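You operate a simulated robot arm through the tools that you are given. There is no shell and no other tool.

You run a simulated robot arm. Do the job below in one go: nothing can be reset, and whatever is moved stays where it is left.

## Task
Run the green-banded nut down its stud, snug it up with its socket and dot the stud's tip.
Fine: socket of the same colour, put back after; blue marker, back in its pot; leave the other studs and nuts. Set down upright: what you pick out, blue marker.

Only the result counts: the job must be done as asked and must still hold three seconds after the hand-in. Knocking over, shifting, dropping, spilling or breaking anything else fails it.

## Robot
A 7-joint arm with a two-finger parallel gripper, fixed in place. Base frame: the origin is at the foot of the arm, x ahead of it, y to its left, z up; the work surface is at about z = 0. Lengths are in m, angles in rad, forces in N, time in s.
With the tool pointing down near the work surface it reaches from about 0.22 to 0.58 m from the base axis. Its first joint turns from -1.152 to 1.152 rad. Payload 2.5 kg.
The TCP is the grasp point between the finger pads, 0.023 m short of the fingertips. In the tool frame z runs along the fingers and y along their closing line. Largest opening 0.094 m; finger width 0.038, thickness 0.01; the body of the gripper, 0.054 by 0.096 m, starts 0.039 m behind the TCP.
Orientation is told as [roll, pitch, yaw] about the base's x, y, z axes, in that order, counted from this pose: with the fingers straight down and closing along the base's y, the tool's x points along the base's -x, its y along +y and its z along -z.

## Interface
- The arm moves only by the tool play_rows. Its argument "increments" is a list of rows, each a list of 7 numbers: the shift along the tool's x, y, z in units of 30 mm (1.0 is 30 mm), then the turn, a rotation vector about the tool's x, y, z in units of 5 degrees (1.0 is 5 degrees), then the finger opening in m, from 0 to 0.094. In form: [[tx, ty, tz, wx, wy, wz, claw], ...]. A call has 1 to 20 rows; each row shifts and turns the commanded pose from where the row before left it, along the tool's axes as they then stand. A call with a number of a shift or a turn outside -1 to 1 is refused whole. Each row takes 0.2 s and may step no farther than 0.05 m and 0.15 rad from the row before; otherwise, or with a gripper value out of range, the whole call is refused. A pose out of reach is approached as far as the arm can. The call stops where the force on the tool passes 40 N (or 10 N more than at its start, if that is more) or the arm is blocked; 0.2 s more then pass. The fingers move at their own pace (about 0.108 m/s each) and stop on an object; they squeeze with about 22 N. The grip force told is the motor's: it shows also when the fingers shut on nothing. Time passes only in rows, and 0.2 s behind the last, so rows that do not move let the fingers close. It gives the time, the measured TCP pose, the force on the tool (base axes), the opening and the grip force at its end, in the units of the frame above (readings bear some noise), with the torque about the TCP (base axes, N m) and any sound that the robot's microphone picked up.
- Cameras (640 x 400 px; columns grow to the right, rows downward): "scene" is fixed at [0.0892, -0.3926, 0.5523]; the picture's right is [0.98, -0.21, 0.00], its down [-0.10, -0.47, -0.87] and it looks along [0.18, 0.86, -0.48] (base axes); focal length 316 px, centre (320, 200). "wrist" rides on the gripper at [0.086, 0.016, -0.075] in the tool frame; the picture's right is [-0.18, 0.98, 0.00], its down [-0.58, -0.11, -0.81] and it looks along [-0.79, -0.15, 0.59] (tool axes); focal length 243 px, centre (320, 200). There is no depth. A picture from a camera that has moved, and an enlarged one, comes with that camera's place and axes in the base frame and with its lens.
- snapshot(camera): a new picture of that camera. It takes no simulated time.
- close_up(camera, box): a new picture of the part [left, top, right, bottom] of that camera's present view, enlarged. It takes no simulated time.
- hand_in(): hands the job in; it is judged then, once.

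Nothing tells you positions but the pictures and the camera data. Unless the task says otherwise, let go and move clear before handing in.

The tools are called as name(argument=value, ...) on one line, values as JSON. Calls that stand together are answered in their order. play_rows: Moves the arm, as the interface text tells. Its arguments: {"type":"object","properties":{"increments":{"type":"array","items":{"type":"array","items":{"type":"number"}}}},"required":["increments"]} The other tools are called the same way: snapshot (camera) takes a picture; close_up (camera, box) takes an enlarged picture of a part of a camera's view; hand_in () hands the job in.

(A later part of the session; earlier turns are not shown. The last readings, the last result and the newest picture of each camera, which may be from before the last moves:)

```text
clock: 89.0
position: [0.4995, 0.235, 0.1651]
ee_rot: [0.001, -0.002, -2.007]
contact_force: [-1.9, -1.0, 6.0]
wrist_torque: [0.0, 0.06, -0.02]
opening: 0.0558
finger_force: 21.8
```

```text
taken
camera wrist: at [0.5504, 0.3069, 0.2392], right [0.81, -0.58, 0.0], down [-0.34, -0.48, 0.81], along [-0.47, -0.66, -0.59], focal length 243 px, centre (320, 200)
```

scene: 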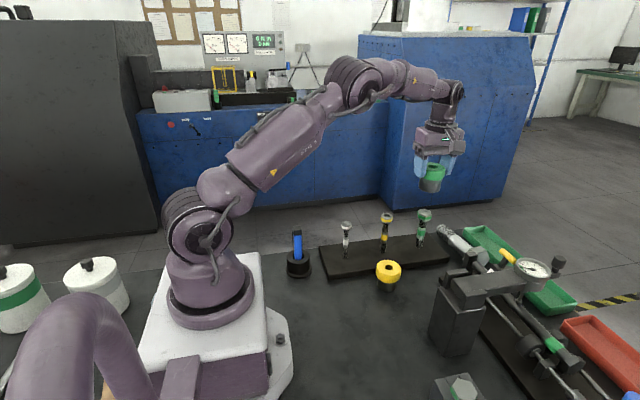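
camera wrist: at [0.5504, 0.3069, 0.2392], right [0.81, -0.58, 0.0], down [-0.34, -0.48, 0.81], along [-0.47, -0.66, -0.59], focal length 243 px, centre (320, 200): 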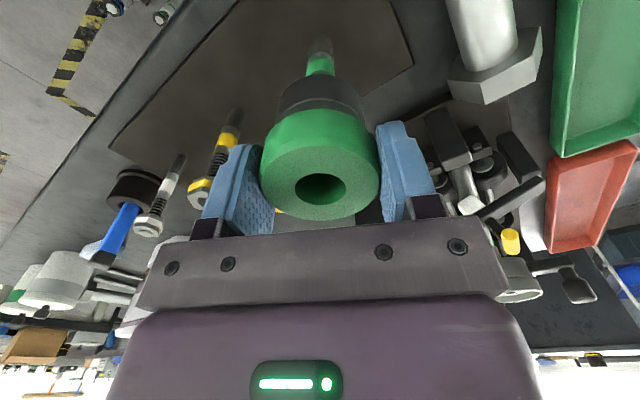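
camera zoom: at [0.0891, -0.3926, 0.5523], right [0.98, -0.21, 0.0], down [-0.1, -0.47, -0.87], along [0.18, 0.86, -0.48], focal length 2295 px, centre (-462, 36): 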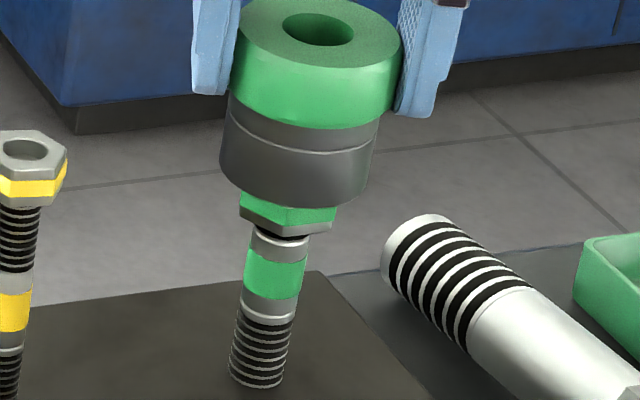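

The nut is nearly at the collar. Continuing; once it seats, the socket should slip round and drop onto the hex.

play_rows(increments=[[0, 0, 0.01, 0, 0, 1, 0.02], [0, 0, 0.01, 0, 0, 1, 0.02], [0, 0, 0.01, 0, 0, 1, 0.02], [0, 0, 0.01, 0, 0, 1, 0.02], [0, 0, 0.01, 0, 0, 1, 0.02], [0, 0, 0.01, 0, 0, 1, 0.02], [0, 0, 0.01, 0, 0, 1, 0.02], [0, 0, 0.01, 0, 0, 1, 0.02], [0, 0, 0.01, 0, 0, 1, 0.02], [0, 0, 0.01, 0, 0, 1, 0.02], [0, 0, 0.01, 0, 0, 1, 0.02]])

close_up(camera="scene", box=[410, 195, 445, 250])

```text
clock: 91.4
position: [0.4991, 0.2351, 0.1628]
ee_rot: [0.001, 0.001, -2.966]
contact_force: [-3.1, 1.1, 15.8]
wrist_torque: [0.04, 0.0, -0.01]
opening: 0.0559
finger_force: 21.8
```

```text
7.27 times, centred on (428, 222) of scene
camera zoom: at [0.0891, -0.3926, 0.5523], right [0.98, -0.21, 0.0], down [-0.1, -0.47, -0.87], along [0.18, 0.86, -0.48], focal length 2295 px, centre (-462, 36)
```

zoom: 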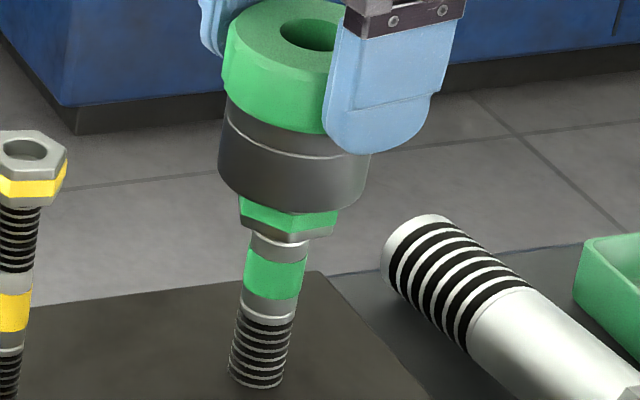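

The nut has come down to the collar. I'll lift, wind back and press again to catch the hex for the snugging turn.

play_rows(increments=[[0, 0, -0.3, 0, 0, 0, 0.02], [0, 0, 0, 0, 0, -1, 0.02], [0, 0, 0, 0, 0, -1, 0.02], [0, 0, 0, 0, 0, -1, 0.02], [0, 0, 0, 0, 0, -1, 0.02], [0, 0, 0, 0, 0, -1, 0.02], [0, 0, 0, 0, 0, -1, 0.02], [0, 0, 0, 0, 0, -1, 0.02], [0, 0, 0, 0, 0, -1, 0.02], [0, 0, 0, 0, 0, -1, 0.02], [0, 0, 0, 0, 0, -1, 0.02], [0, 0, 0, 0, 0, -1, 0.02], [0, 0, 0, 0, 0, -1, 0.02], [0, 0, 0, 0, 0, -1, 0.02], [0, 0, 0, 0, 0, -1, 0.02], [0, 0, 0, 0, 0, -1, 0.02], [0, 0, 0, 0, 0, -1, 0.02], [0, 0, 0, 0, 0, -1, 0.02], [0, 0, 0, 0, 0, -1, 0.02], [0, 0, 0, 0, 0, -1, 0.02]])

close_up(camera="scene", box=[410, 195, 445, 250])

close_up(camera="scene", box=[418, 215, 438, 245])

```text
clock: 95.6
position: [0.5001, 0.2353, 0.1709]
ee_rot: [-0.001, 0.001, -1.306]
contact_force: [-0.2, 0.7, -1.9]
wrist_torque: [0.0, 0.03, 0.01]
opening: 0.0558
finger_force: 21.8
```

```text
7.27 times, centred on (428, 222) of scene
camera zoom: at [0.0892, -0.3926, 0.5523], right [0.98, -0.21, 0.0], down [-0.1, -0.47, -0.87], along [0.18, 0.86, -0.49], focal length 2295 px, centre (-462, 36)
```

zoom: 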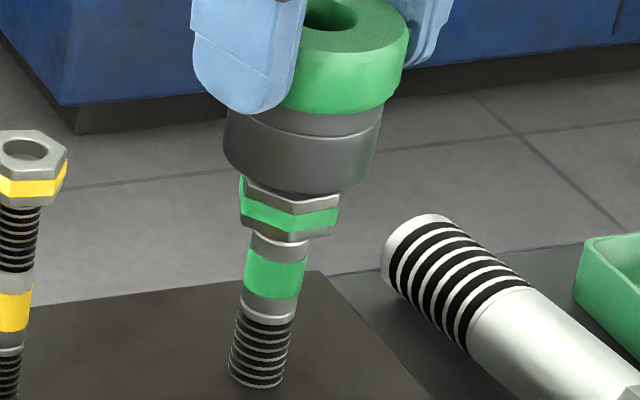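

```text
13.33 times, centred on (428, 230) of scene
camera zoom: at [0.0892, -0.3926, 0.5523], right [0.98, -0.21, 0.0], down [-0.1, -0.47, -0.87], along [0.18, 0.86, -0.49], focal length 4208 px, centre (-1120, -200)
```

zoom: 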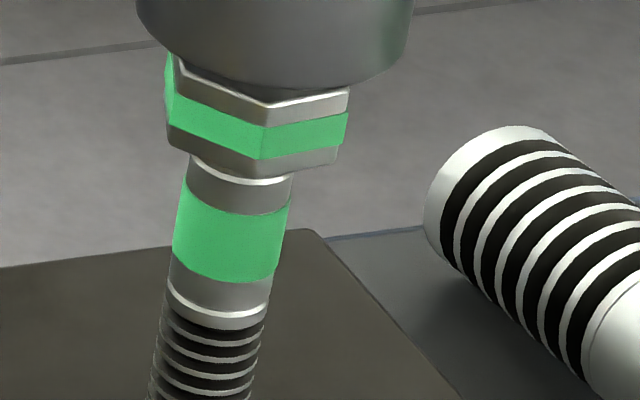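

play_rows(increments=[[0, 0, 0, 0, 0, -1, 0.02], [0, 0, 0, 0, 0, -1, 0.02], [0, 0, 0, 0, 0, -1, 0.02], [0, 0, 0, 0, 0, -1, 0.02], [0, 0, 0, 0, 0, -1, 0.02], [0, 0, 0, 0, 0, -1, 0.02], [0, 0, 0, 0, 0, -1, 0.02], [0, 0, 0, 0, 0, -1, 0.02], [0, 0, 0, 0, 0, -1, 0.02], [0, 0, 0, 0, 0, -1, 0.02], [0, 0, 0, 0, 0, -1, 0.02], [0, 0, 0, 0, 0, -1, 0.02], [0, 0, 0, 0, 0, -1, 0.02], [0, 0, 0, 0, 0, -1, 0.02], [0, 0, 0, 0, 0, -1, 0.02], [0, 0, 0.1, 0, 0, 0, 0.02], [0, 0, 0.08, 0, 0, 0, 0.02], [0, 0, 0, 0, 0, 0, 0.02]])

close_up(camera="scene", box=[410, 195, 445, 250])

close_up(camera="wrist", box=[280, 20, 360, 100])

close_up(camera="wrist", box=[240, 60, 400, 220])

```text
clock: 99.4
position: [0.4987, 0.2353, 0.1643]
ee_rot: [0.002, -0.002, 0.001]
contact_force: [0.7, -0.6, -3.8]
wrist_torque: [0.02, 0.02, 0.05]
opening: 0.0557
finger_force: 22.1
```

```text
7.27 times, centred on (428, 222) of scene
camera zoom: at [0.0892, -0.3926, 0.5523], right [0.98, -0.21, 0.0], down [-0.1, -0.47, -0.87], along [0.18, 0.86, -0.49], focal length 2295 px, centre (-462, 36)
```

zoom: 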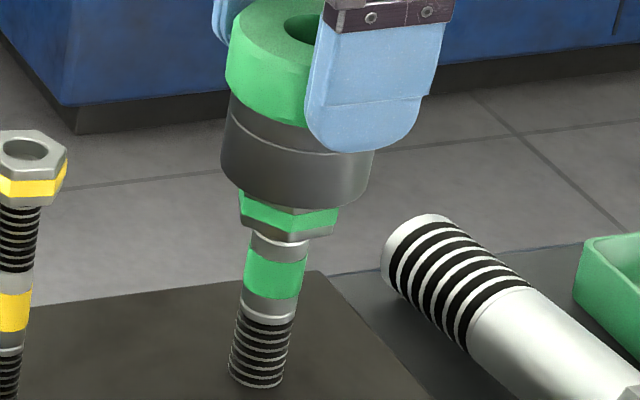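

```text
5.00 times, centred on (320, 60) of wrist
camera zoom: at [0.4127, 0.2518, 0.2385], right [0.18, 0.98, 0.0], down [0.58, -0.11, 0.81], along [0.79, -0.15, -0.59], focal length 1213 px, centre (320, 900)
```

zoom: 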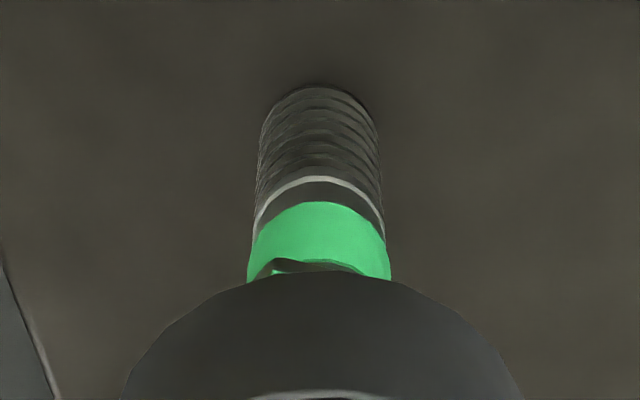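

```text
2.50 times, centred on (320, 140) of wrist
camera zoom: at [0.4127, 0.2518, 0.2385], right [0.18, 0.98, 0.0], down [0.58, -0.11, 0.81], along [0.79, -0.15, -0.59], focal length 606 px, centre (320, 350)
```

zoom: 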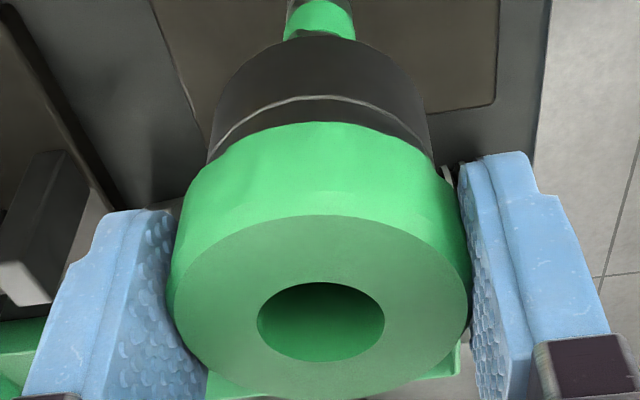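

Well centred again. Lowering the last few millimetres at this relative angle.

play_rows(increments=[[0, 0, 0.04, 0, 0, 0, 0.02], [0, 0, 0.04, 0, 0, 0, 0.02], [0, 0, 0.03, 0, 0, 0, 0.02], [0, 0, 0, 0, 0, 0, 0.02]])

close_up(camera="scene", box=[410, 195, 445, 250])

```text
clock: 100.4
position: [0.5008, 0.2352, 0.1637]
ee_rot: [0.002, -0.003, 0.002]
contact_force: [-4.5, -1.9, 14.4]
wrist_torque: [-0.11, 0.44, -0.06]
opening: 0.0557
finger_force: 22.1
```

```text
7.27 times, centred on (428, 222) of scene
camera zoom: at [0.0891, -0.3926, 0.5523], right [0.98, -0.21, 0.0], down [-0.1, -0.47, -0.87], along [0.18, 0.86, -0.48], focal length 2295 px, centre (-462, 36)
```

zoom: 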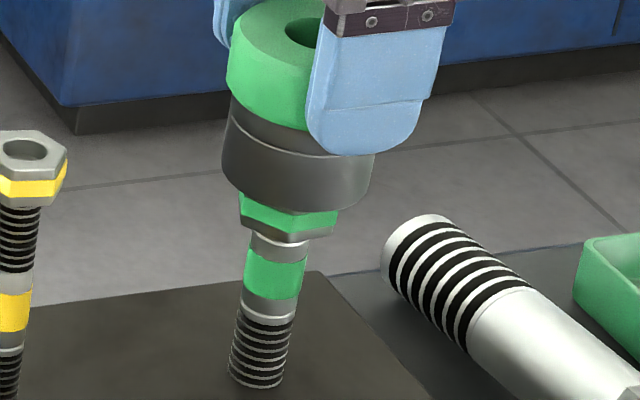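

Contact. Turning clockwise with small bites to see if the nut still runs or the socket slips and drops.

play_rows(increments=[[0, 0, 0, 0, 0, 1, 0.02], [0, 0, 0.005, 0, 0, 1, 0.02], [0, 0, 0.005, 0, 0, 1, 0.02], [0, 0, 0.005, 0, 0, 1, 0.02], [0, 0, 0.005, 0, 0, 1, 0.02], [0, 0, 0.005, 0, 0, 1, 0.02]])

close_up(camera="scene", box=[410, 195, 445, 250])

close_up(camera="scene", box=[418, 215, 438, 245])

```text
clock: 101.8
position: [0.5001, 0.2347, 0.1623]
ee_rot: [0.0, -0.003, -0.525]
contact_force: [3.8, -2.8, 8.9]
wrist_torque: [0.02, -0.07, 0.0]
opening: 0.0558
finger_force: 22.2
```

```text
7.27 times, centred on (428, 222) of scene
camera zoom: at [0.0891, -0.3926, 0.5523], right [0.98, -0.21, 0.0], down [-0.1, -0.47, -0.87], along [0.18, 0.86, -0.48], focal length 2295 px, centre (-462, 36)
```

zoom: 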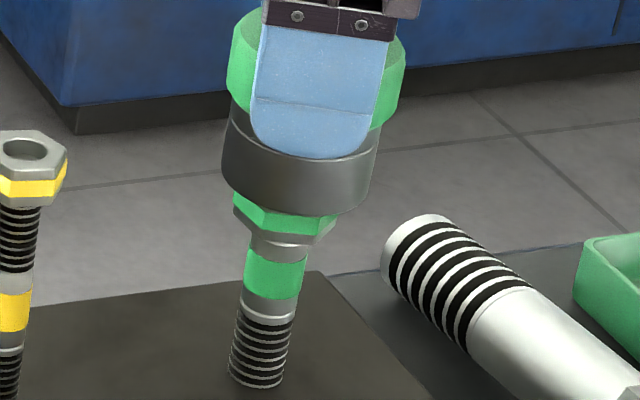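

```text
13.33 times, centred on (428, 230) of scene
camera zoom: at [0.0891, -0.3926, 0.5523], right [0.98, -0.21, 0.0], down [-0.1, -0.47, -0.87], along [0.18, 0.86, -0.48], focal length 4208 px, centre (-1120, -200)
```

zoom: 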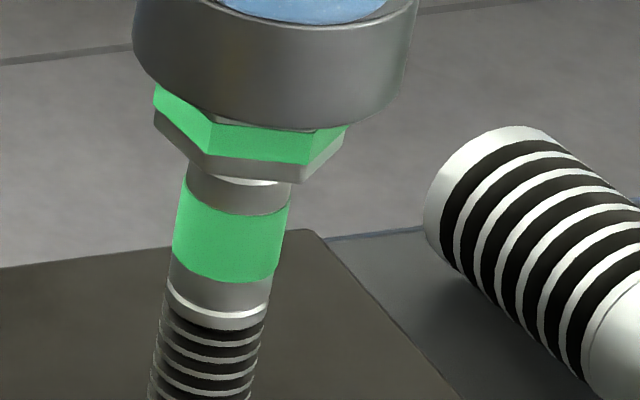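

play_rows(increments=[[0, 0, 0.007, 0, 0, 1, 0.02], [0, 0, 0.007, 0, 0, 1, 0.02], [0, 0, 0.007, 0, 0, 1, 0.02], [0, 0, 0.007, 0, 0, 1, 0.02], [0, 0, 0.007, 0, 0, 1, 0.02], [0, 0, 0.007, 0, 0, 1, 0.02]])

close_up(camera="scene", box=[418, 215, 438, 245])

```text
clock: 103.2
position: [0.5001, 0.2363, 0.1627]
ee_rot: [0.0, 0.002, -1.047]
contact_force: [-0.4, 2.9, 5.0]
wrist_torque: [0.05, -0.06, 0.04]
opening: 0.0558
finger_force: 21.4
```

```text
13.33 times, centred on (428, 230) of scene
camera zoom: at [0.0891, -0.3926, 0.5523], right [0.98, -0.21, 0.0], down [-0.1, -0.47, -0.87], along [0.18, 0.86, -0.48], focal length 4208 px, centre (-1120, -200)
```

zoom: 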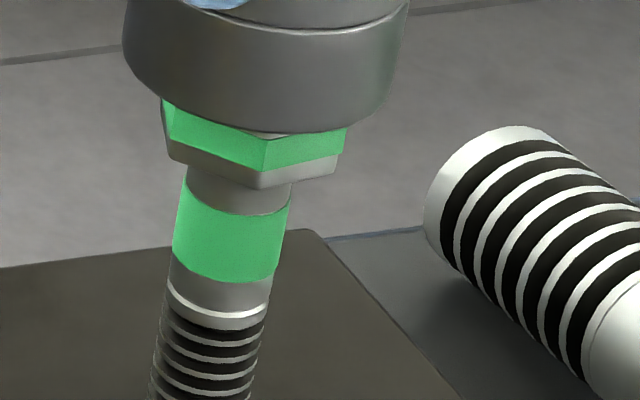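

The nut is passing over the collar, so the seat is lower. I'll keep driving it down.

play_rows(increments=[[0, 0, 0.0085, 0, 0, 1, 0.02], [0, 0, 0.0085, 0, 0, 1, 0.02], [0, 0, 0.0085, 0, 0, 1, 0.02], [0, 0, 0.0085, 0, 0, 1, 0.02], [0, 0, 0.0085, 0, 0, 1, 0.02], [0, 0, 0.0085, 0, 0, 1, 0.02], [0, 0, 0.0085, 0, 0, 1, 0.02], [0, 0, 0.0085, 0, 0, 1, 0.02], [0, 0, 0.0085, 0, 0, 1, 0.02], [0, 0, 0.0085, 0, 0, 1, 0.02], [0, 0, 0.0085, 0, 0, 1, 0.02], [0, 0, 0.0085, 0, 0, 1, 0.02], [0, 0, 0.0085, 0, 0, 1, 0.02], [0, 0, 0.0085, 0, 0, 1, 0.02], [0, 0, 0.0085, 0, 0, 1, 0.02], [0, 0, 0.0085, 0, 0, 1, 0.02], [0, 0, 0.0085, 0, 0, 1, 0.02], [0, 0, 0.0085, 0, 0, 1, 0.02], [0, 0, 0.0085, 0, 0, 1, 0.02], [0, 0, 0.0085, 0, 0, 1, 0.02]])

close_up(camera="scene", box=[410, 195, 445, 250])

close_up(camera="scene", box=[418, 215, 438, 245])

```text
clock: 107.4
position: [0.4998, 0.2354, 0.1545]
ee_rot: [0.001, -0.002, -2.792]
contact_force: [0.1, 0.2, 14.7]
wrist_torque: [0.02, 0.0, 0.03]
opening: 0.0561
finger_force: 21.7
```

```text
7.27 times, centred on (428, 222) of scene
camera zoom: at [0.0891, -0.3926, 0.5523], right [0.98, -0.21, 0.0], down [-0.1, -0.47, -0.87], along [0.18, 0.86, -0.48], focal length 2295 px, centre (-462, 36)
```

zoom: 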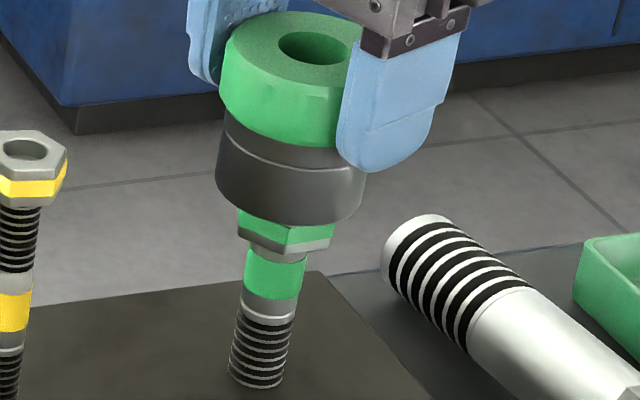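

```text
13.33 times, centred on (428, 230) of scene
camera zoom: at [0.0891, -0.3926, 0.5523], right [0.98, -0.21, 0.0], down [-0.1, -0.47, -0.87], along [0.18, 0.86, -0.48], focal length 4208 px, centre (-1120, -200)
```

zoom: 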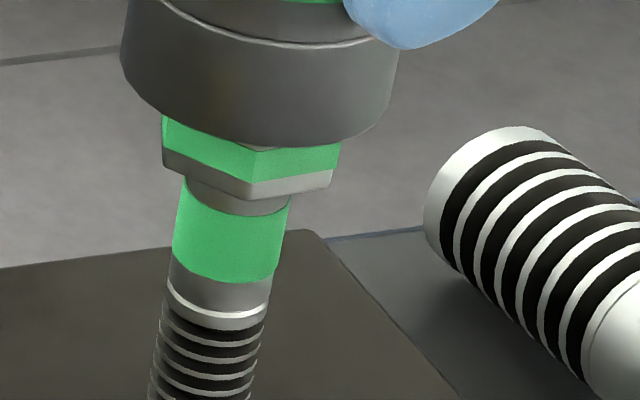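

The nut's still going down but the socket slipped partly, and I don't know the socket's hex angle. I'll lift away and tilt it toward the scene camera to look into its underside.

play_rows(increments=[[0, 0, -0.5, 0, 0, 0, 0.02], [0, 0, -1, 0, 0, 0, 0.02], [0, 0, -1, 0, 0, 0, 0.02], [0, 0, -1, 0, 0, 0, 0.02], [0, 0, -1, 0, 0, 0, 0.02], [0, 0, -1, 0, 0, 0, 0.02], [0, 0, 0, 0, 0, -1, 0.02], [0, 0, 0, 0, 0, -1, 0.02], [0, 0, 0, 0, 0, -1, 0.02], [0, 0, 0, 0, 0, -1, 0.02], [0, 0, 0, 0, 0, -1, 0.02], [0, 0, 0, 0, 0, -1, 0.02], [0, 0, 0, 0, 0, -1, 0.02], [0, 0, 0, 0, 0, -1, 0.02], [-0.83, -0.3, 0, 0, 0, 0, 0.02], [-0.83, -0.3, 0, 0, 0, 0, 0.02], [-0.83, -0.3, 0, 0, 0, 0, 0.02], [-0.83, -0.3, 0, 0, 0, 0, 0.02], [-0.83, -0.3, 0, 0, 0, 0, 0.02]])

snapshot(camera="scene")

close_up(camera="scene", box=[405, 200, 445, 250])

```text
clock: 111.4
position: [0.3979, 0.1496, 0.3184]
ee_rot: [0.0, -0.001, -2.092]
contact_force: [0.4, -0.3, -3.7]
wrist_torque: [0.02, 0.0, 0.01]
opening: 0.0556
finger_force: 21.6
```

```text
taken
```

scene: 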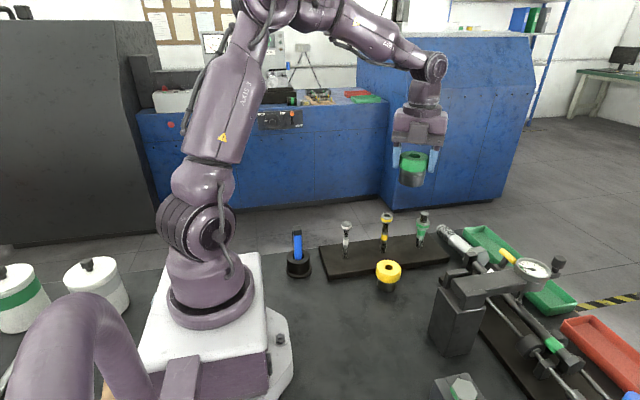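

```text
8.00 times, centred on (425, 225) of scene
camera zoom: at [0.0892, -0.3926, 0.5523], right [0.98, -0.21, 0.0], down [-0.1, -0.47, -0.87], along [0.18, 0.86, -0.49], focal length 2525 px, centre (-520, 0)
```

zoom: 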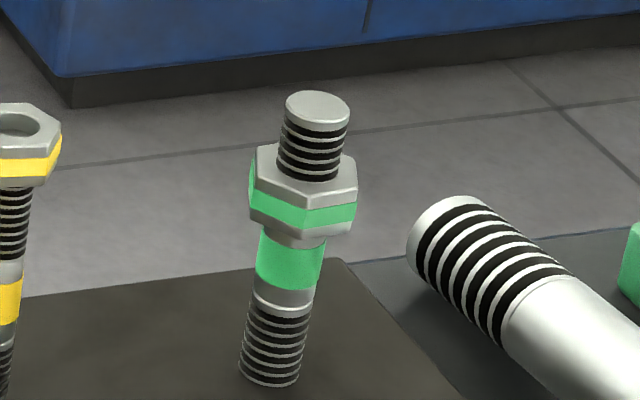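

Now the stud tip protrudes clearly above the nut, so it's running down as it should. Tilting the socket to see its underside.

play_rows(increments=[[0, 0, 0, 0, -1, 0, 0.02], [0, 0, 0, 0, -1, 0, 0.02], [0, 0, 0, 0, -1, 0, 0.02], [0, 0, 0, 0, -1, 0, 0.02], [0, 0, 0, 0, -1, 0, 0.02], [0, 0, 0, 0, -1, 0, 0.02], [0, 0, 0, 0, -1, 0, 0.02], [0, 0, 0, 0, -1, 0, 0.02], [0, 0, 0, 0, -1, 0, 0.02], [0, 0, 0, 0, -1, 0, 0.02], [0, 0, 0, 0, 0, 0, 0.02]])

snapshot(camera="scene")

```text
clock: 113.8
position: [0.3994, 0.149, 0.3193]
ee_rot: [0.001, -0.874, -2.094]
contact_force: [-1.1, 0.0, -3.4]
wrist_torque: [0.02, -0.03, 0.01]
opening: 0.056
finger_force: 22.0
```

```text
taken
```

scene: 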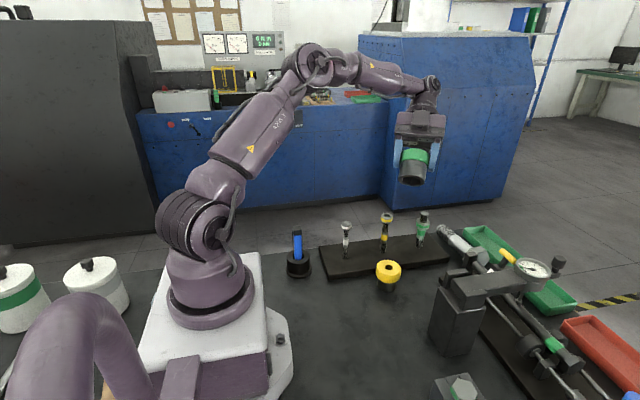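

The tilt works (50°) and I can start to see the underside. Tilting more and zooming.

play_rows(increments=[[0, 0, 0, 0, -1, 0, 0.02], [0, 0, 0, 0, -1, 0, 0.02], [0, 0, 0, 0, -1, 0, 0.02], [0, 0, 0, 0, -1, 0, 0.02], [0, 0, 0, 0, -1, 0, 0.02], [0, 0, 0, 0, 0, 0, 0.02]])

close_up(camera="scene", box=[385, 95, 455, 205])

close_up(camera="scene", box=[395, 150, 435, 190])

```text
clock: 115.2
position: [0.3983, 0.1501, 0.3205]
ee_rot: [0.001, -0.96, -2.094]
contact_force: [0.8, 0.5, -2.6]
wrist_torque: [0.03, -0.01, 0.0]
opening: 0.0557
finger_force: 22.2
out of reach, approached as far as the arm can: row 2, 3, 4, 5
```

```text
3.64 times, centred on (420, 150) of scene
camera zoom: at [0.0892, -0.3926, 0.5523], right [0.98, -0.21, 0.0], down [-0.1, -0.47, -0.87], along [0.18, 0.86, -0.49], focal length 1148 px, centre (-44, 382)
```

zoom: 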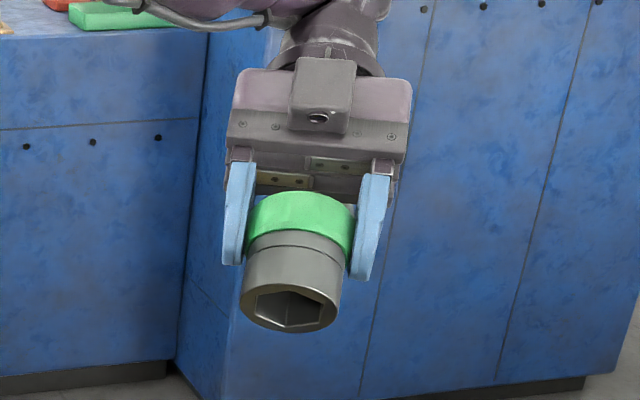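

```text
10.00 times, centred on (415, 170) of scene
camera zoom: at [0.0892, -0.3926, 0.5523], right [0.98, -0.21, 0.0], down [-0.1, -0.47, -0.87], along [0.18, 0.86, -0.49], focal length 3156 px, centre (-630, 500)
```

zoom: 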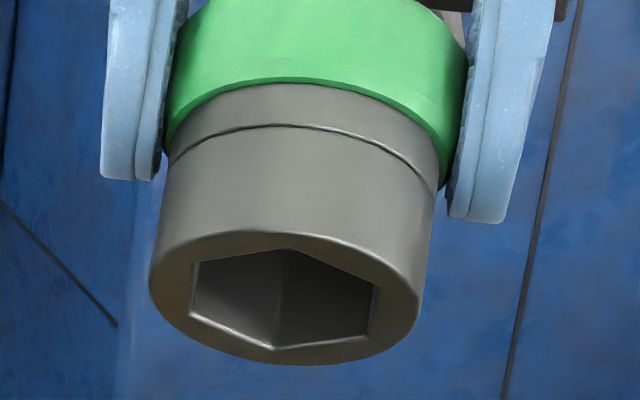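

Excellent: the hex opening is visible, with its corners lying along the tool's x axis (AF ≈ 33.5 mm). Next I need the nut's exact angle.

close_up(camera="scene", box=[416, 206, 436, 236])

close_up(camera="scene", box=[400, 155, 430, 185])

```text
13.33 times, centred on (426, 221) of scene
camera zoom: at [0.0892, -0.3926, 0.5523], right [0.98, -0.21, 0.0], down [-0.1, -0.47, -0.87], along [0.18, 0.86, -0.49], focal length 4208 px, centre (-1093, -80)
```

zoom: 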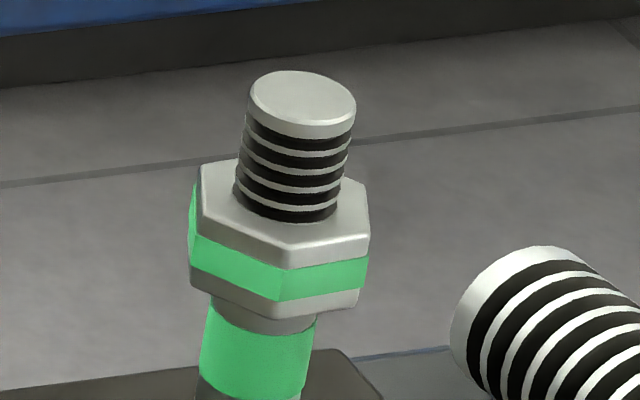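

```text
13.33 times, centred on (415, 170) of scene
camera zoom: at [0.0892, -0.3926, 0.5523], right [0.98, -0.21, 0.0], down [-0.1, -0.47, -0.87], along [0.18, 0.86, -0.49], focal length 4208 px, centre (-947, 600)
```

zoom: 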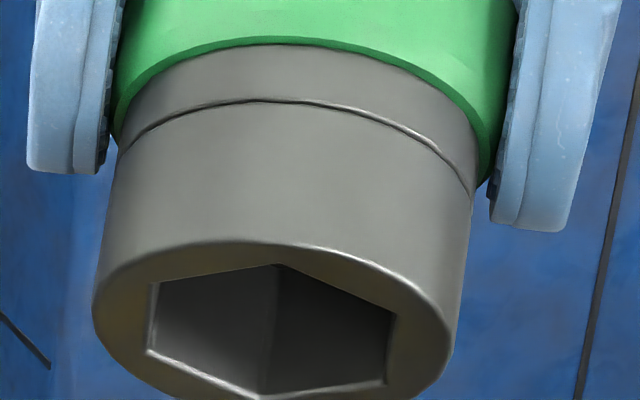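

The nut's corners lie at about 3.7° (mod 60°) and the socket's corners follow the tool yaw, so I need yaw ≡ 3.7° mod 60. Untilting and returning above the stud.

play_rows(increments=[[0, 0, 0, 0, 1, 0, 0.02], [0, 0, 0, 0, 1, 0, 0.02], [0, 0, 0, 0, 1, 0, 0.02], [0, 0, 0, 0, 1, 0, 0.02], [0, 0, 0, 0, 1, 0, 0.02], [0, 0, 0, 0, 1, 0, 0.02], [0, 0, 0, 0, 1, 0, 0.02], [0, 0, 0, 0, 1, 0, 0.02], [0, 0, 0, 0, 1, 0, 0.02], [0, 0, 0, 0, 1, 0, 0.02], [0, 0, 0, 0, 1, 0, 0.02], [0, 0, 0, 0, 0, 0, 0.02]])

```text
clock: 117.8
position: [0.3978, 0.149, 0.32]
ee_rot: [0.001, 0.002, -2.093]
contact_force: [0.3, 0.5, -3.6]
wrist_torque: [0.02, -0.01, 0.0]
opening: 0.0561
finger_force: 22.3
```

play_rows(increments=[[0.83, 0.3, 0, 0, 0, 0, 0.02], [0.83, 0.3, 0, 0, 0, 0, 0.02], [0.83, 0.3, 0, 0, 0, 0, 0.02], [0.83, 0.3, 0, 0, 0, 0, 0.02], [0.83, 0.3, 0, 0, 0, 0, 0.02], [0, 0, 1, 0, 0, -1, 0.02], [0, 0, 1, 0, 0, -1, 0.02], [0, 0, 1, 0, 0, -1, 0.02], [0, 0, 0, 0, 0, -1, 0.02], [0, 0, 0, 0, 0, -1, 0.02], [0, 0, 0, 0, 0, -1, 0.02], [0, 0, 0, 0, 0, -1, 0.02], [0, 0, 0, 0, 0, -1, 0.02], [0, 0, 0, 0, 0, -1, 0.02], [0, 0, 0, 0, 0, -1, 0.02], [0, 0, 0, 0, 0, -1, 0.02], [0, 0, 0, 0, 0, -1, 0.02]])

play_rows(increments=[[0, 0, 0, 0, 0, -1, 0.02], [0, 0, 0, 0, 0, -1, 0.02], [0, 0, 0, 0, 0, -1, 0.02], [0, 0, 0, 0, 0, -1, 0.02], [0, 0, 0, 0, 0, -1, 0.02], [0, 0, 0, 0, 0, -1, 0.02], [0, 0, 0, 0, 0, -1, 0.02], [0, 0, 0, 0, 0, -1, 0.02], [0, 0, 0, 0, 0, -1, 0.02], [0, 0, 0, 0, 0, -1, 0.02], [0, 0, 0, 0, 0, -1, 0.02], [0, 0, 0, 0, 0, -1, 0.02], [0, 0, 0, 0, 0, -0.7, 0.02], [0, 0, 0, 0, 0, 0, 0.02]])

close_up(camera="scene", box=[405, 160, 455, 240])

close_up(camera="wrist", box=[280, 0, 360, 80])

close_up(camera="wrist", box=[240, 60, 400, 220])

```text
clock: 121.4
position: [0.5004, 0.2344, 0.2292]
ee_rot: [-0.001, 0.001, -1.044]
contact_force: [0.1, -0.5, -3.0]
wrist_torque: [0.0, 0.0, -0.03]
opening: 0.0559
finger_force: 22.2
```

```text
clock: 124.4
position: [0.4987, 0.234, 0.2289]
ee_rot: [0.0, 0.001, 0.063]
contact_force: [0.4, 0.5, -2.3]
wrist_torque: [0.0, 0.01, 0.0]
opening: 0.056
finger_force: 22.3
```

```text
5.00 times, centred on (430, 200) of scene
camera zoom: at [0.0892, -0.3926, 0.5523], right [0.98, -0.21, 0.0], down [-0.1, -0.47, -0.87], along [0.18, 0.86, -0.49], focal length 1578 px, centre (-230, 200)
```

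zoom: 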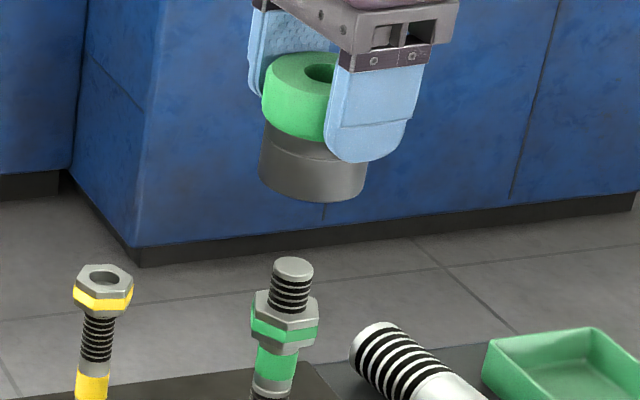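

```text
5.00 times, centred on (320, 40) of wrist
camera zoom: at [0.4118, 0.2463, 0.3034], right [0.12, 0.99, 0.0], down [0.59, -0.07, 0.81], along [0.8, -0.1, -0.59], focal length 1213 px, centre (320, 1000)
```

zoom: 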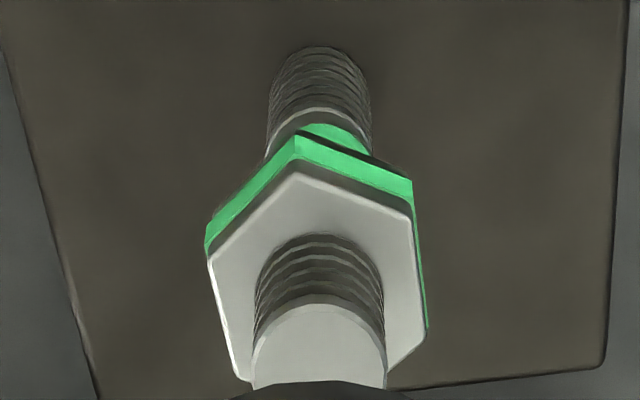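

```text
2.50 times, centred on (320, 140) of wrist
camera zoom: at [0.4118, 0.2463, 0.3034], right [0.12, 0.99, 0.0], down [0.59, -0.07, 0.81], along [0.8, -0.1, -0.59], focal length 606 px, centre (320, 350)
```

zoom: 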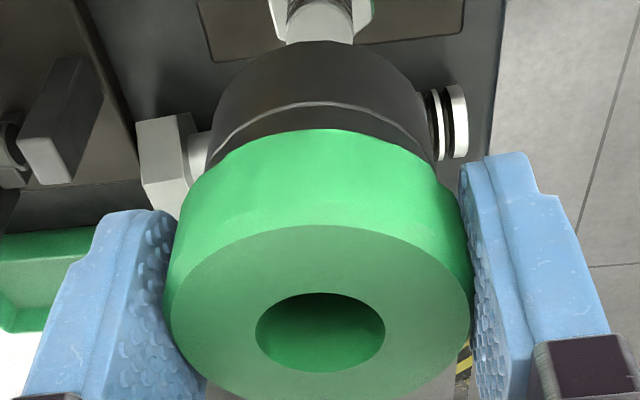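

From the wrist view, the nut's corners line up with the tool's x axis within about 1°, matching the socket. Lowering over the stud now.

play_rows(increments=[[0, 0, 0.7, 0, 0, 0, 0.02], [0, 0, 0.7, 0, 0, 0, 0.02], [0, 0, 0.5, 0, 0, 0, 0.02], [0, 0, 0.2, 0, 0, 0, 0.02], [0, 0, 0, 0, 0, 0, 0.02]])

close_up(camera="scene", box=[405, 175, 455, 255])

close_up(camera="wrist", box=[240, 20, 400, 220])

```text
clock: 125.6
position: [0.4994, 0.2352, 0.1669]
ee_rot: [0.001, -0.001, 0.063]
contact_force: [0.0, -1.2, -3.0]
wrist_torque: [-0.02, -0.01, -0.03]
opening: 0.0558
finger_force: 21.6
```

```text
5.00 times, centred on (430, 215) of scene
camera zoom: at [0.0892, -0.3926, 0.5523], right [0.98, -0.21, 0.0], down [-0.1, -0.47, -0.87], along [0.18, 0.86, -0.49], focal length 1578 px, centre (-230, 125)
```

zoom: 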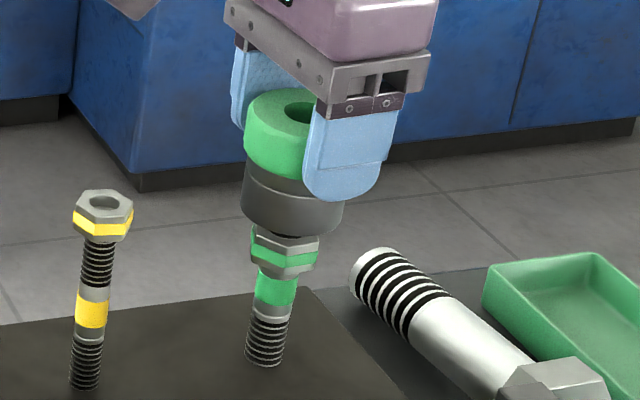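

```text
2.00 times, centred on (320, 120) of wrist
camera zoom: at [0.4117, 0.2459, 0.2406], right [0.12, 0.99, 0.0], down [0.59, -0.07, 0.81], along [0.8, -0.1, -0.59], focal length 485 px, centre (320, 360)
```

zoom: 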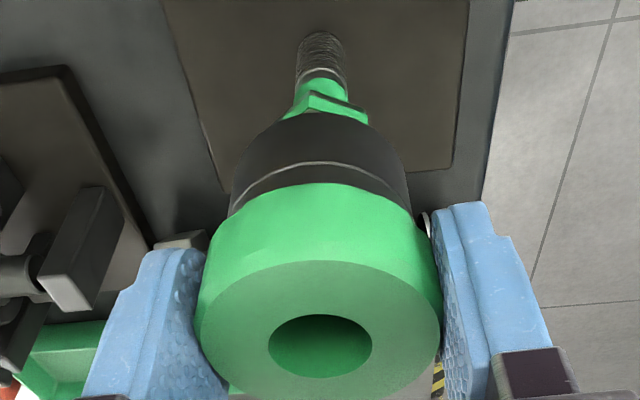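

The stud tip is inside the socket bore without contact. Continuing down in small steps onto the nut.

play_rows(increments=[[0, 0, 0.06, 0, 0, 0, 0.02], [0, 0, 0.06, 0, 0, 0, 0.02], [0, 0, 0.06, 0, 0, 0, 0.02], [0, 0, 0.06, 0, 0, 0, 0.02], [0, 0, 0.05, 0, 0, 0, 0.02], [0, 0, 0.05, 0, 0, 0, 0.02], [0, 0, 0, 0, 0, 0, 0.02]])

close_up(camera="scene", box=[410, 195, 445, 250])

```text
clock: 127.2
position: [0.498, 0.2358, 0.1565]
ee_rot: [-0.001, 0.001, 0.063]
contact_force: [0.5, -0.3, -2.2]
wrist_torque: [0.03, 0.01, 0.0]
opening: 0.0561
finger_force: 22.5
```

```text
7.27 times, centred on (428, 222) of scene
camera zoom: at [0.0892, -0.3926, 0.5523], right [0.98, -0.21, 0.0], down [-0.1, -0.47, -0.87], along [0.18, 0.86, -0.49], focal length 2295 px, centre (-462, 36)
```

zoom: 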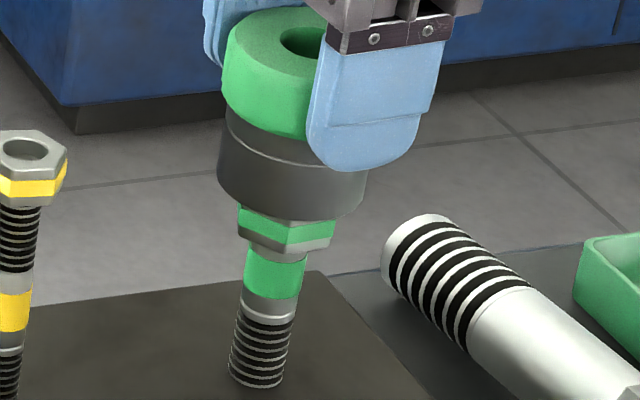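

play_rows(increments=[[0, 0, 0.04, 0, 0, 0, 0.02], [0, 0, 0.04, 0, 0, 0, 0.02], [0, 0, 0.04, 0, 0, 0, 0.02], [0, 0, 0, 0, 0, 0, 0.02]])

close_up(camera="scene", box=[410, 195, 445, 250])

```text
clock: 128.2
position: [0.4996, 0.235, 0.1519]
ee_rot: [0.0, 0.0, 0.063]
contact_force: [-0.2, 0.1, -3.7]
wrist_torque: [-0.02, 0.0, 0.03]
opening: 0.0561
finger_force: 22.5
```

```text
7.27 times, centred on (428, 222) of scene
camera zoom: at [0.0892, -0.3926, 0.5523], right [0.98, -0.21, 0.0], down [-0.1, -0.47, -0.87], along [0.18, 0.86, -0.49], focal length 2295 px, centre (-462, 36)
```

zoom: 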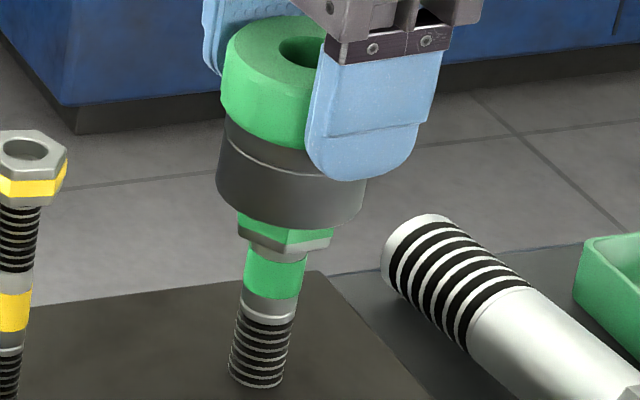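

No resistance and the rim is now hiding more of the nut: it's sliding over the hex. Continuing.

play_rows(increments=[[0, 0, 0.05, 0, 0, 0, 0.02], [0, 0, 0.05, 0, 0, 0, 0.02], [0, 0, 0.05, 0, 0, 0, 0.02], [0, 0, 0.05, 0, 0, 0, 0.02], [0, 0, 0, 0, 0, 0, 0.02]])

close_up(camera="scene", box=[410, 195, 445, 250])

```text
clock: 129.4
position: [0.4989, 0.2348, 0.146]
ee_rot: [0.0, 0.001, 0.063]
contact_force: [2.0, -0.3, -3.3]
wrist_torque: [-0.01, -0.05, -0.03]
opening: 0.0557
finger_force: 21.9
```

```text
7.27 times, centred on (428, 222) of scene
camera zoom: at [0.0892, -0.3926, 0.5523], right [0.98, -0.21, 0.0], down [-0.1, -0.47, -0.87], along [0.18, 0.86, -0.49], focal length 2295 px, centre (-462, 36)
```

zoom: 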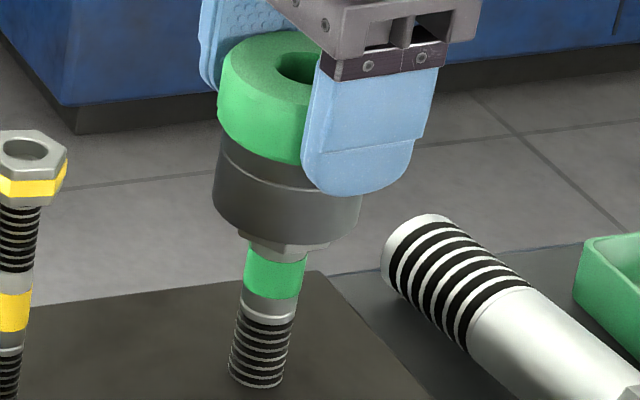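

Engaged. Now turning clockwise a little to feel the torque.

play_rows(increments=[[0, 0, 0.03, 0, 0, 0, 0.02], [0, 0, 0.006, 0, 0, 1, 0.02], [0, 0, 0.006, 0, 0, 1, 0.02], [0, 0, 0.006, 0, 0, 1, 0.02], [0, 0, 0.006, 0, 0, 1, 0.02]])

close_up(camera="scene", box=[410, 195, 445, 250])

```text
clock: 130.6
position: [0.5, 0.2354, 0.1455]
ee_rot: [0.001, 0.0, -0.291]
contact_force: [0.9, -0.9, -3.6]
wrist_torque: [-0.08, 0.0, 0.1]
opening: 0.0559
finger_force: 21.7
```

```text
7.27 times, centred on (428, 222) of scene
camera zoom: at [0.0892, -0.3926, 0.5523], right [0.98, -0.21, 0.0], down [-0.1, -0.47, -0.87], along [0.18, 0.86, -0.49], focal length 2295 px, centre (-462, 36)
```

zoom: 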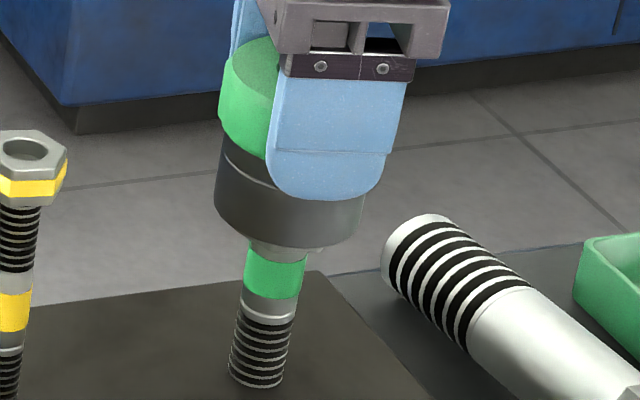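

The nut is turning with the socket at ~0.1 N·m. Continuing clockwise.

play_rows(increments=[[0, 0, 0.006, 0, 0, 1, 0.02], [0, 0, 0.006, 0, 0, 1, 0.02], [0, 0, 0.006, 0, 0, 1, 0.02], [0, 0, 0.006, 0, 0, 1, 0.02], [0, 0, 0.006, 0, 0, 1, 0.02], [0, 0, 0.006, 0, 0, 1, 0.02], [0, 0, 0.006, 0, 0, 1, 0.02], [0, 0, 0.006, 0, 0, 1, 0.02]])

close_up(camera="scene", box=[410, 195, 445, 250])

```text
clock: 132.4
position: [0.5002, 0.2344, 0.1435]
ee_rot: [0.001, 0.001, -0.987]
contact_force: [-2.0, -2.4, 1.4]
wrist_torque: [-0.07, 0.04, 0.09]
opening: 0.0573
finger_force: 22.6
```

```text
7.27 times, centred on (428, 222) of scene
camera zoom: at [0.0892, -0.3926, 0.5523], right [0.98, -0.21, 0.0], down [-0.1, -0.47, -0.87], along [0.18, 0.86, -0.48], focal length 2295 px, centre (-462, 36)
```

zoom: 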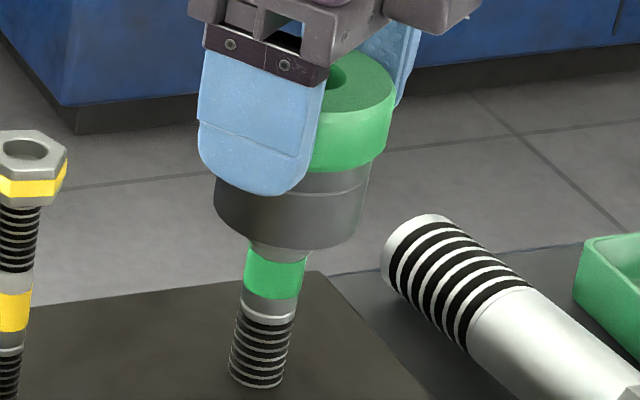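

The opening grew by 1.5 mm: the fingers may be turning on the fluted collar. Let me look.

close_up(camera="wrist", box=[220, 40, 420, 230])

close_up(camera="scene", box=[416, 220, 436, 250])

```text
2.11 times, centred on (320, 135) of wrist
camera zoom: at [0.4655, 0.317, 0.2173], right [0.92, 0.39, 0.0], down [0.23, -0.55, 0.81], along [0.31, -0.74, -0.59], focal length 511 px, centre (320, 337)
```

zoom: 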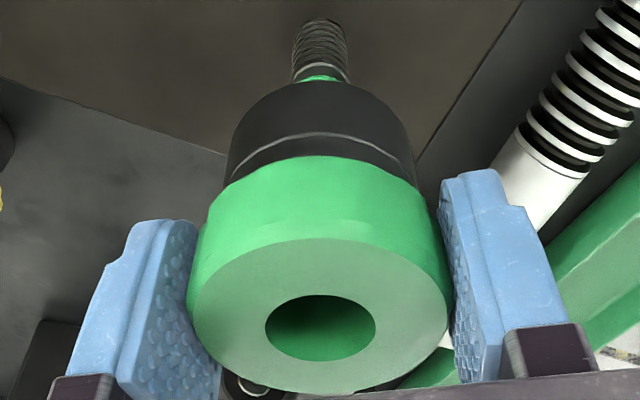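

```text
13.33 times, centred on (426, 235) of scene
camera zoom: at [0.0892, -0.3926, 0.5523], right [0.98, -0.21, 0.0], down [-0.1, -0.47, -0.87], along [0.18, 0.86, -0.48], focal length 4208 px, centre (-1093, -267)
```

zoom: 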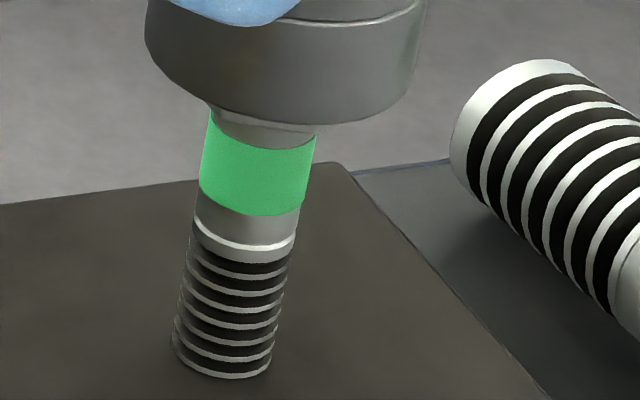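

play_rows(increments=[[0, 0, 0, 0, 0, 1, 0.0], [0, 0, 0, 0, 0, 1, 0.0]])

close_up(camera="wrist", box=[220, 40, 420, 230])

close_up(camera="scene", box=[400, 180, 450, 260])

```text
clock: 133.0
position: [0.4999, 0.2361, 0.1429]
ee_rot: [0.003, 0.002, -1.161]
contact_force: [2.4, 3.4, -2.1]
wrist_torque: [0.14, -0.1, 0.15]
opening: 0.0556
finger_force: 21.8
```

```text
2.11 times, centred on (320, 135) of wrist
camera zoom: at [0.4792, 0.3225, 0.2174], right [0.97, 0.22, 0.0], down [0.13, -0.58, 0.81], along [0.18, -0.78, -0.59], focal length 511 px, centre (320, 337)
```

zoom: 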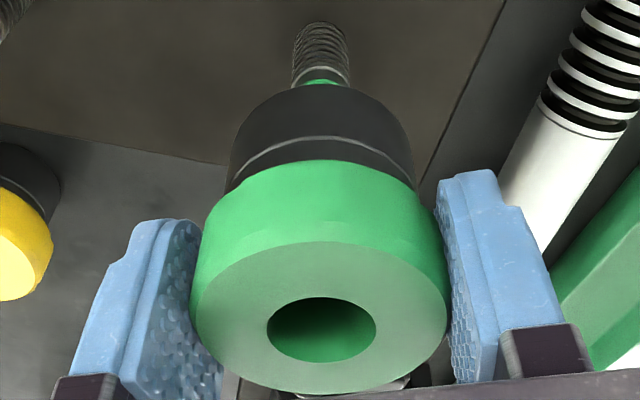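

```text
5.00 times, centred on (425, 220) of scene
camera zoom: at [0.0892, -0.3926, 0.5523], right [0.98, -0.21, 0.0], down [-0.1, -0.47, -0.87], along [0.18, 0.86, -0.49], focal length 1578 px, centre (-205, 100)
```

zoom: 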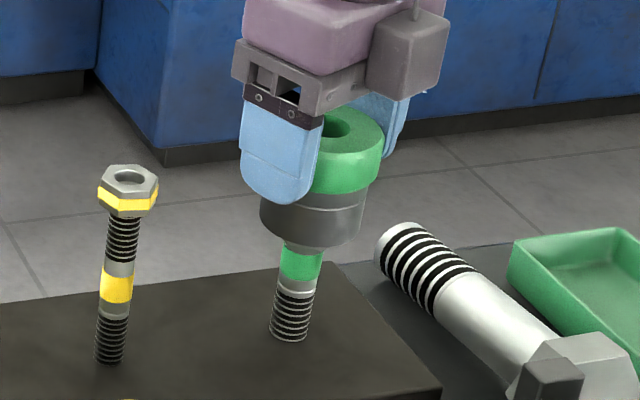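

play_rows(increments=[[0, 0, 0, 0, 0, 0.6, 0.0]])

play_rows(increments=[[0, 0, 0, 0, 0, 0.6, 0.0]])

play_rows(increments=[[0, 0, 0, 0, 0, 0.6, 0.0]])

play_rows(increments=[[0, 0, 0, 0, 0, 0.6, 0.0]])

```text
clock: 133.4
position: [0.4999, 0.2359, 0.1432]
ee_rot: [0.0, 0.0, -1.214]
contact_force: [3.1, 5.0, -2.6]
wrist_torque: [0.15, -0.13, 0.12]
opening: 0.0559
finger_force: 21.9
```

```text
clock: 133.8
position: [0.4992, 0.2361, 0.1434]
ee_rot: [-0.001, -0.002, -1.267]
contact_force: [4.6, 4.8, -5.1]
wrist_torque: [0.18, -0.22, 0.11]
opening: 0.0561
finger_force: 22.4
```

```text
clock: 134.2
position: [0.4999, 0.2354, 0.1438]
ee_rot: [0.003, 0.003, -1.319]
contact_force: [6.9, 7.2, -7.0]
wrist_torque: [0.26, -0.18, 0.19]
opening: 0.0562
finger_force: 22.1
```

```text
clock: 134.6
position: [0.4998, 0.2353, 0.1443]
ee_rot: [0.002, -0.001, -1.371]
contact_force: [10.4, 8.8, -8.2]
wrist_torque: [0.31, -0.27, 0.22]
opening: 0.0565
finger_force: 22.4
```

play_rows(increments=[[0, 0, 0, 0, 0, 0.6, 0.0]])

play_rows(increments=[[0, 0, 0, 0, 0, 0.6, 0.0]])

close_up(camera="scene", box=[416, 220, 436, 250])

close_up(camera="wrist", box=[220, 40, 420, 230])

```text
clock: 135.0
position: [0.4988, 0.2357, 0.1428]
ee_rot: [0.002, -0.001, -1.424]
contact_force: [9.8, 7.4, -3.9]
wrist_torque: [0.26, -0.29, 0.17]
opening: 0.0565
finger_force: 22.4
```

```text
clock: 135.4
position: [0.4996, 0.2354, 0.1436]
ee_rot: [0.002, -0.001, -1.476]
contact_force: [7.5, 5.8, -0.5]
wrist_torque: [0.18, -0.26, 0.15]
opening: 0.0566
finger_force: 22.3
```

```text
13.33 times, centred on (426, 235) of scene
camera zoom: at [0.0892, -0.3926, 0.5523], right [0.98, -0.21, 0.0], down [-0.1, -0.47, -0.87], along [0.18, 0.86, -0.48], focal length 4208 px, centre (-1093, -267)
```

zoom: 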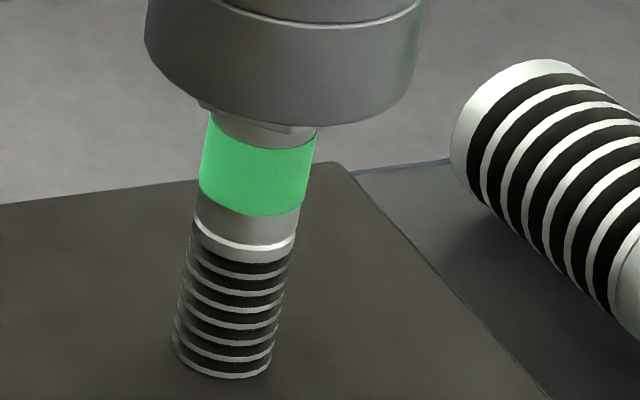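

```text
2.11 times, centred on (320, 135) of wrist
camera zoom: at [0.5073, 0.3235, 0.218], right [1.0, -0.09, 0.0], down [-0.06, -0.59, 0.81], along [-0.07, -0.8, -0.59], focal length 511 px, centre (320, 337)
```

zoom: 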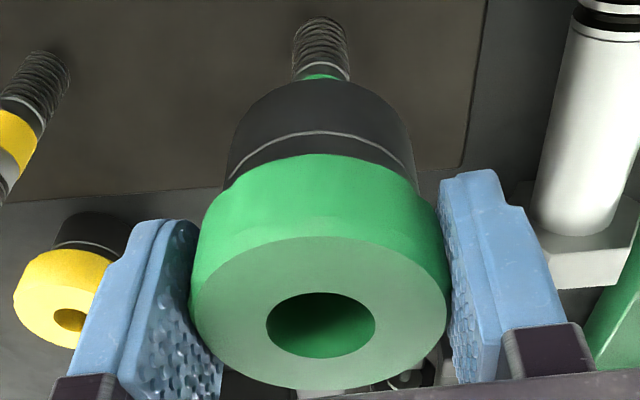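

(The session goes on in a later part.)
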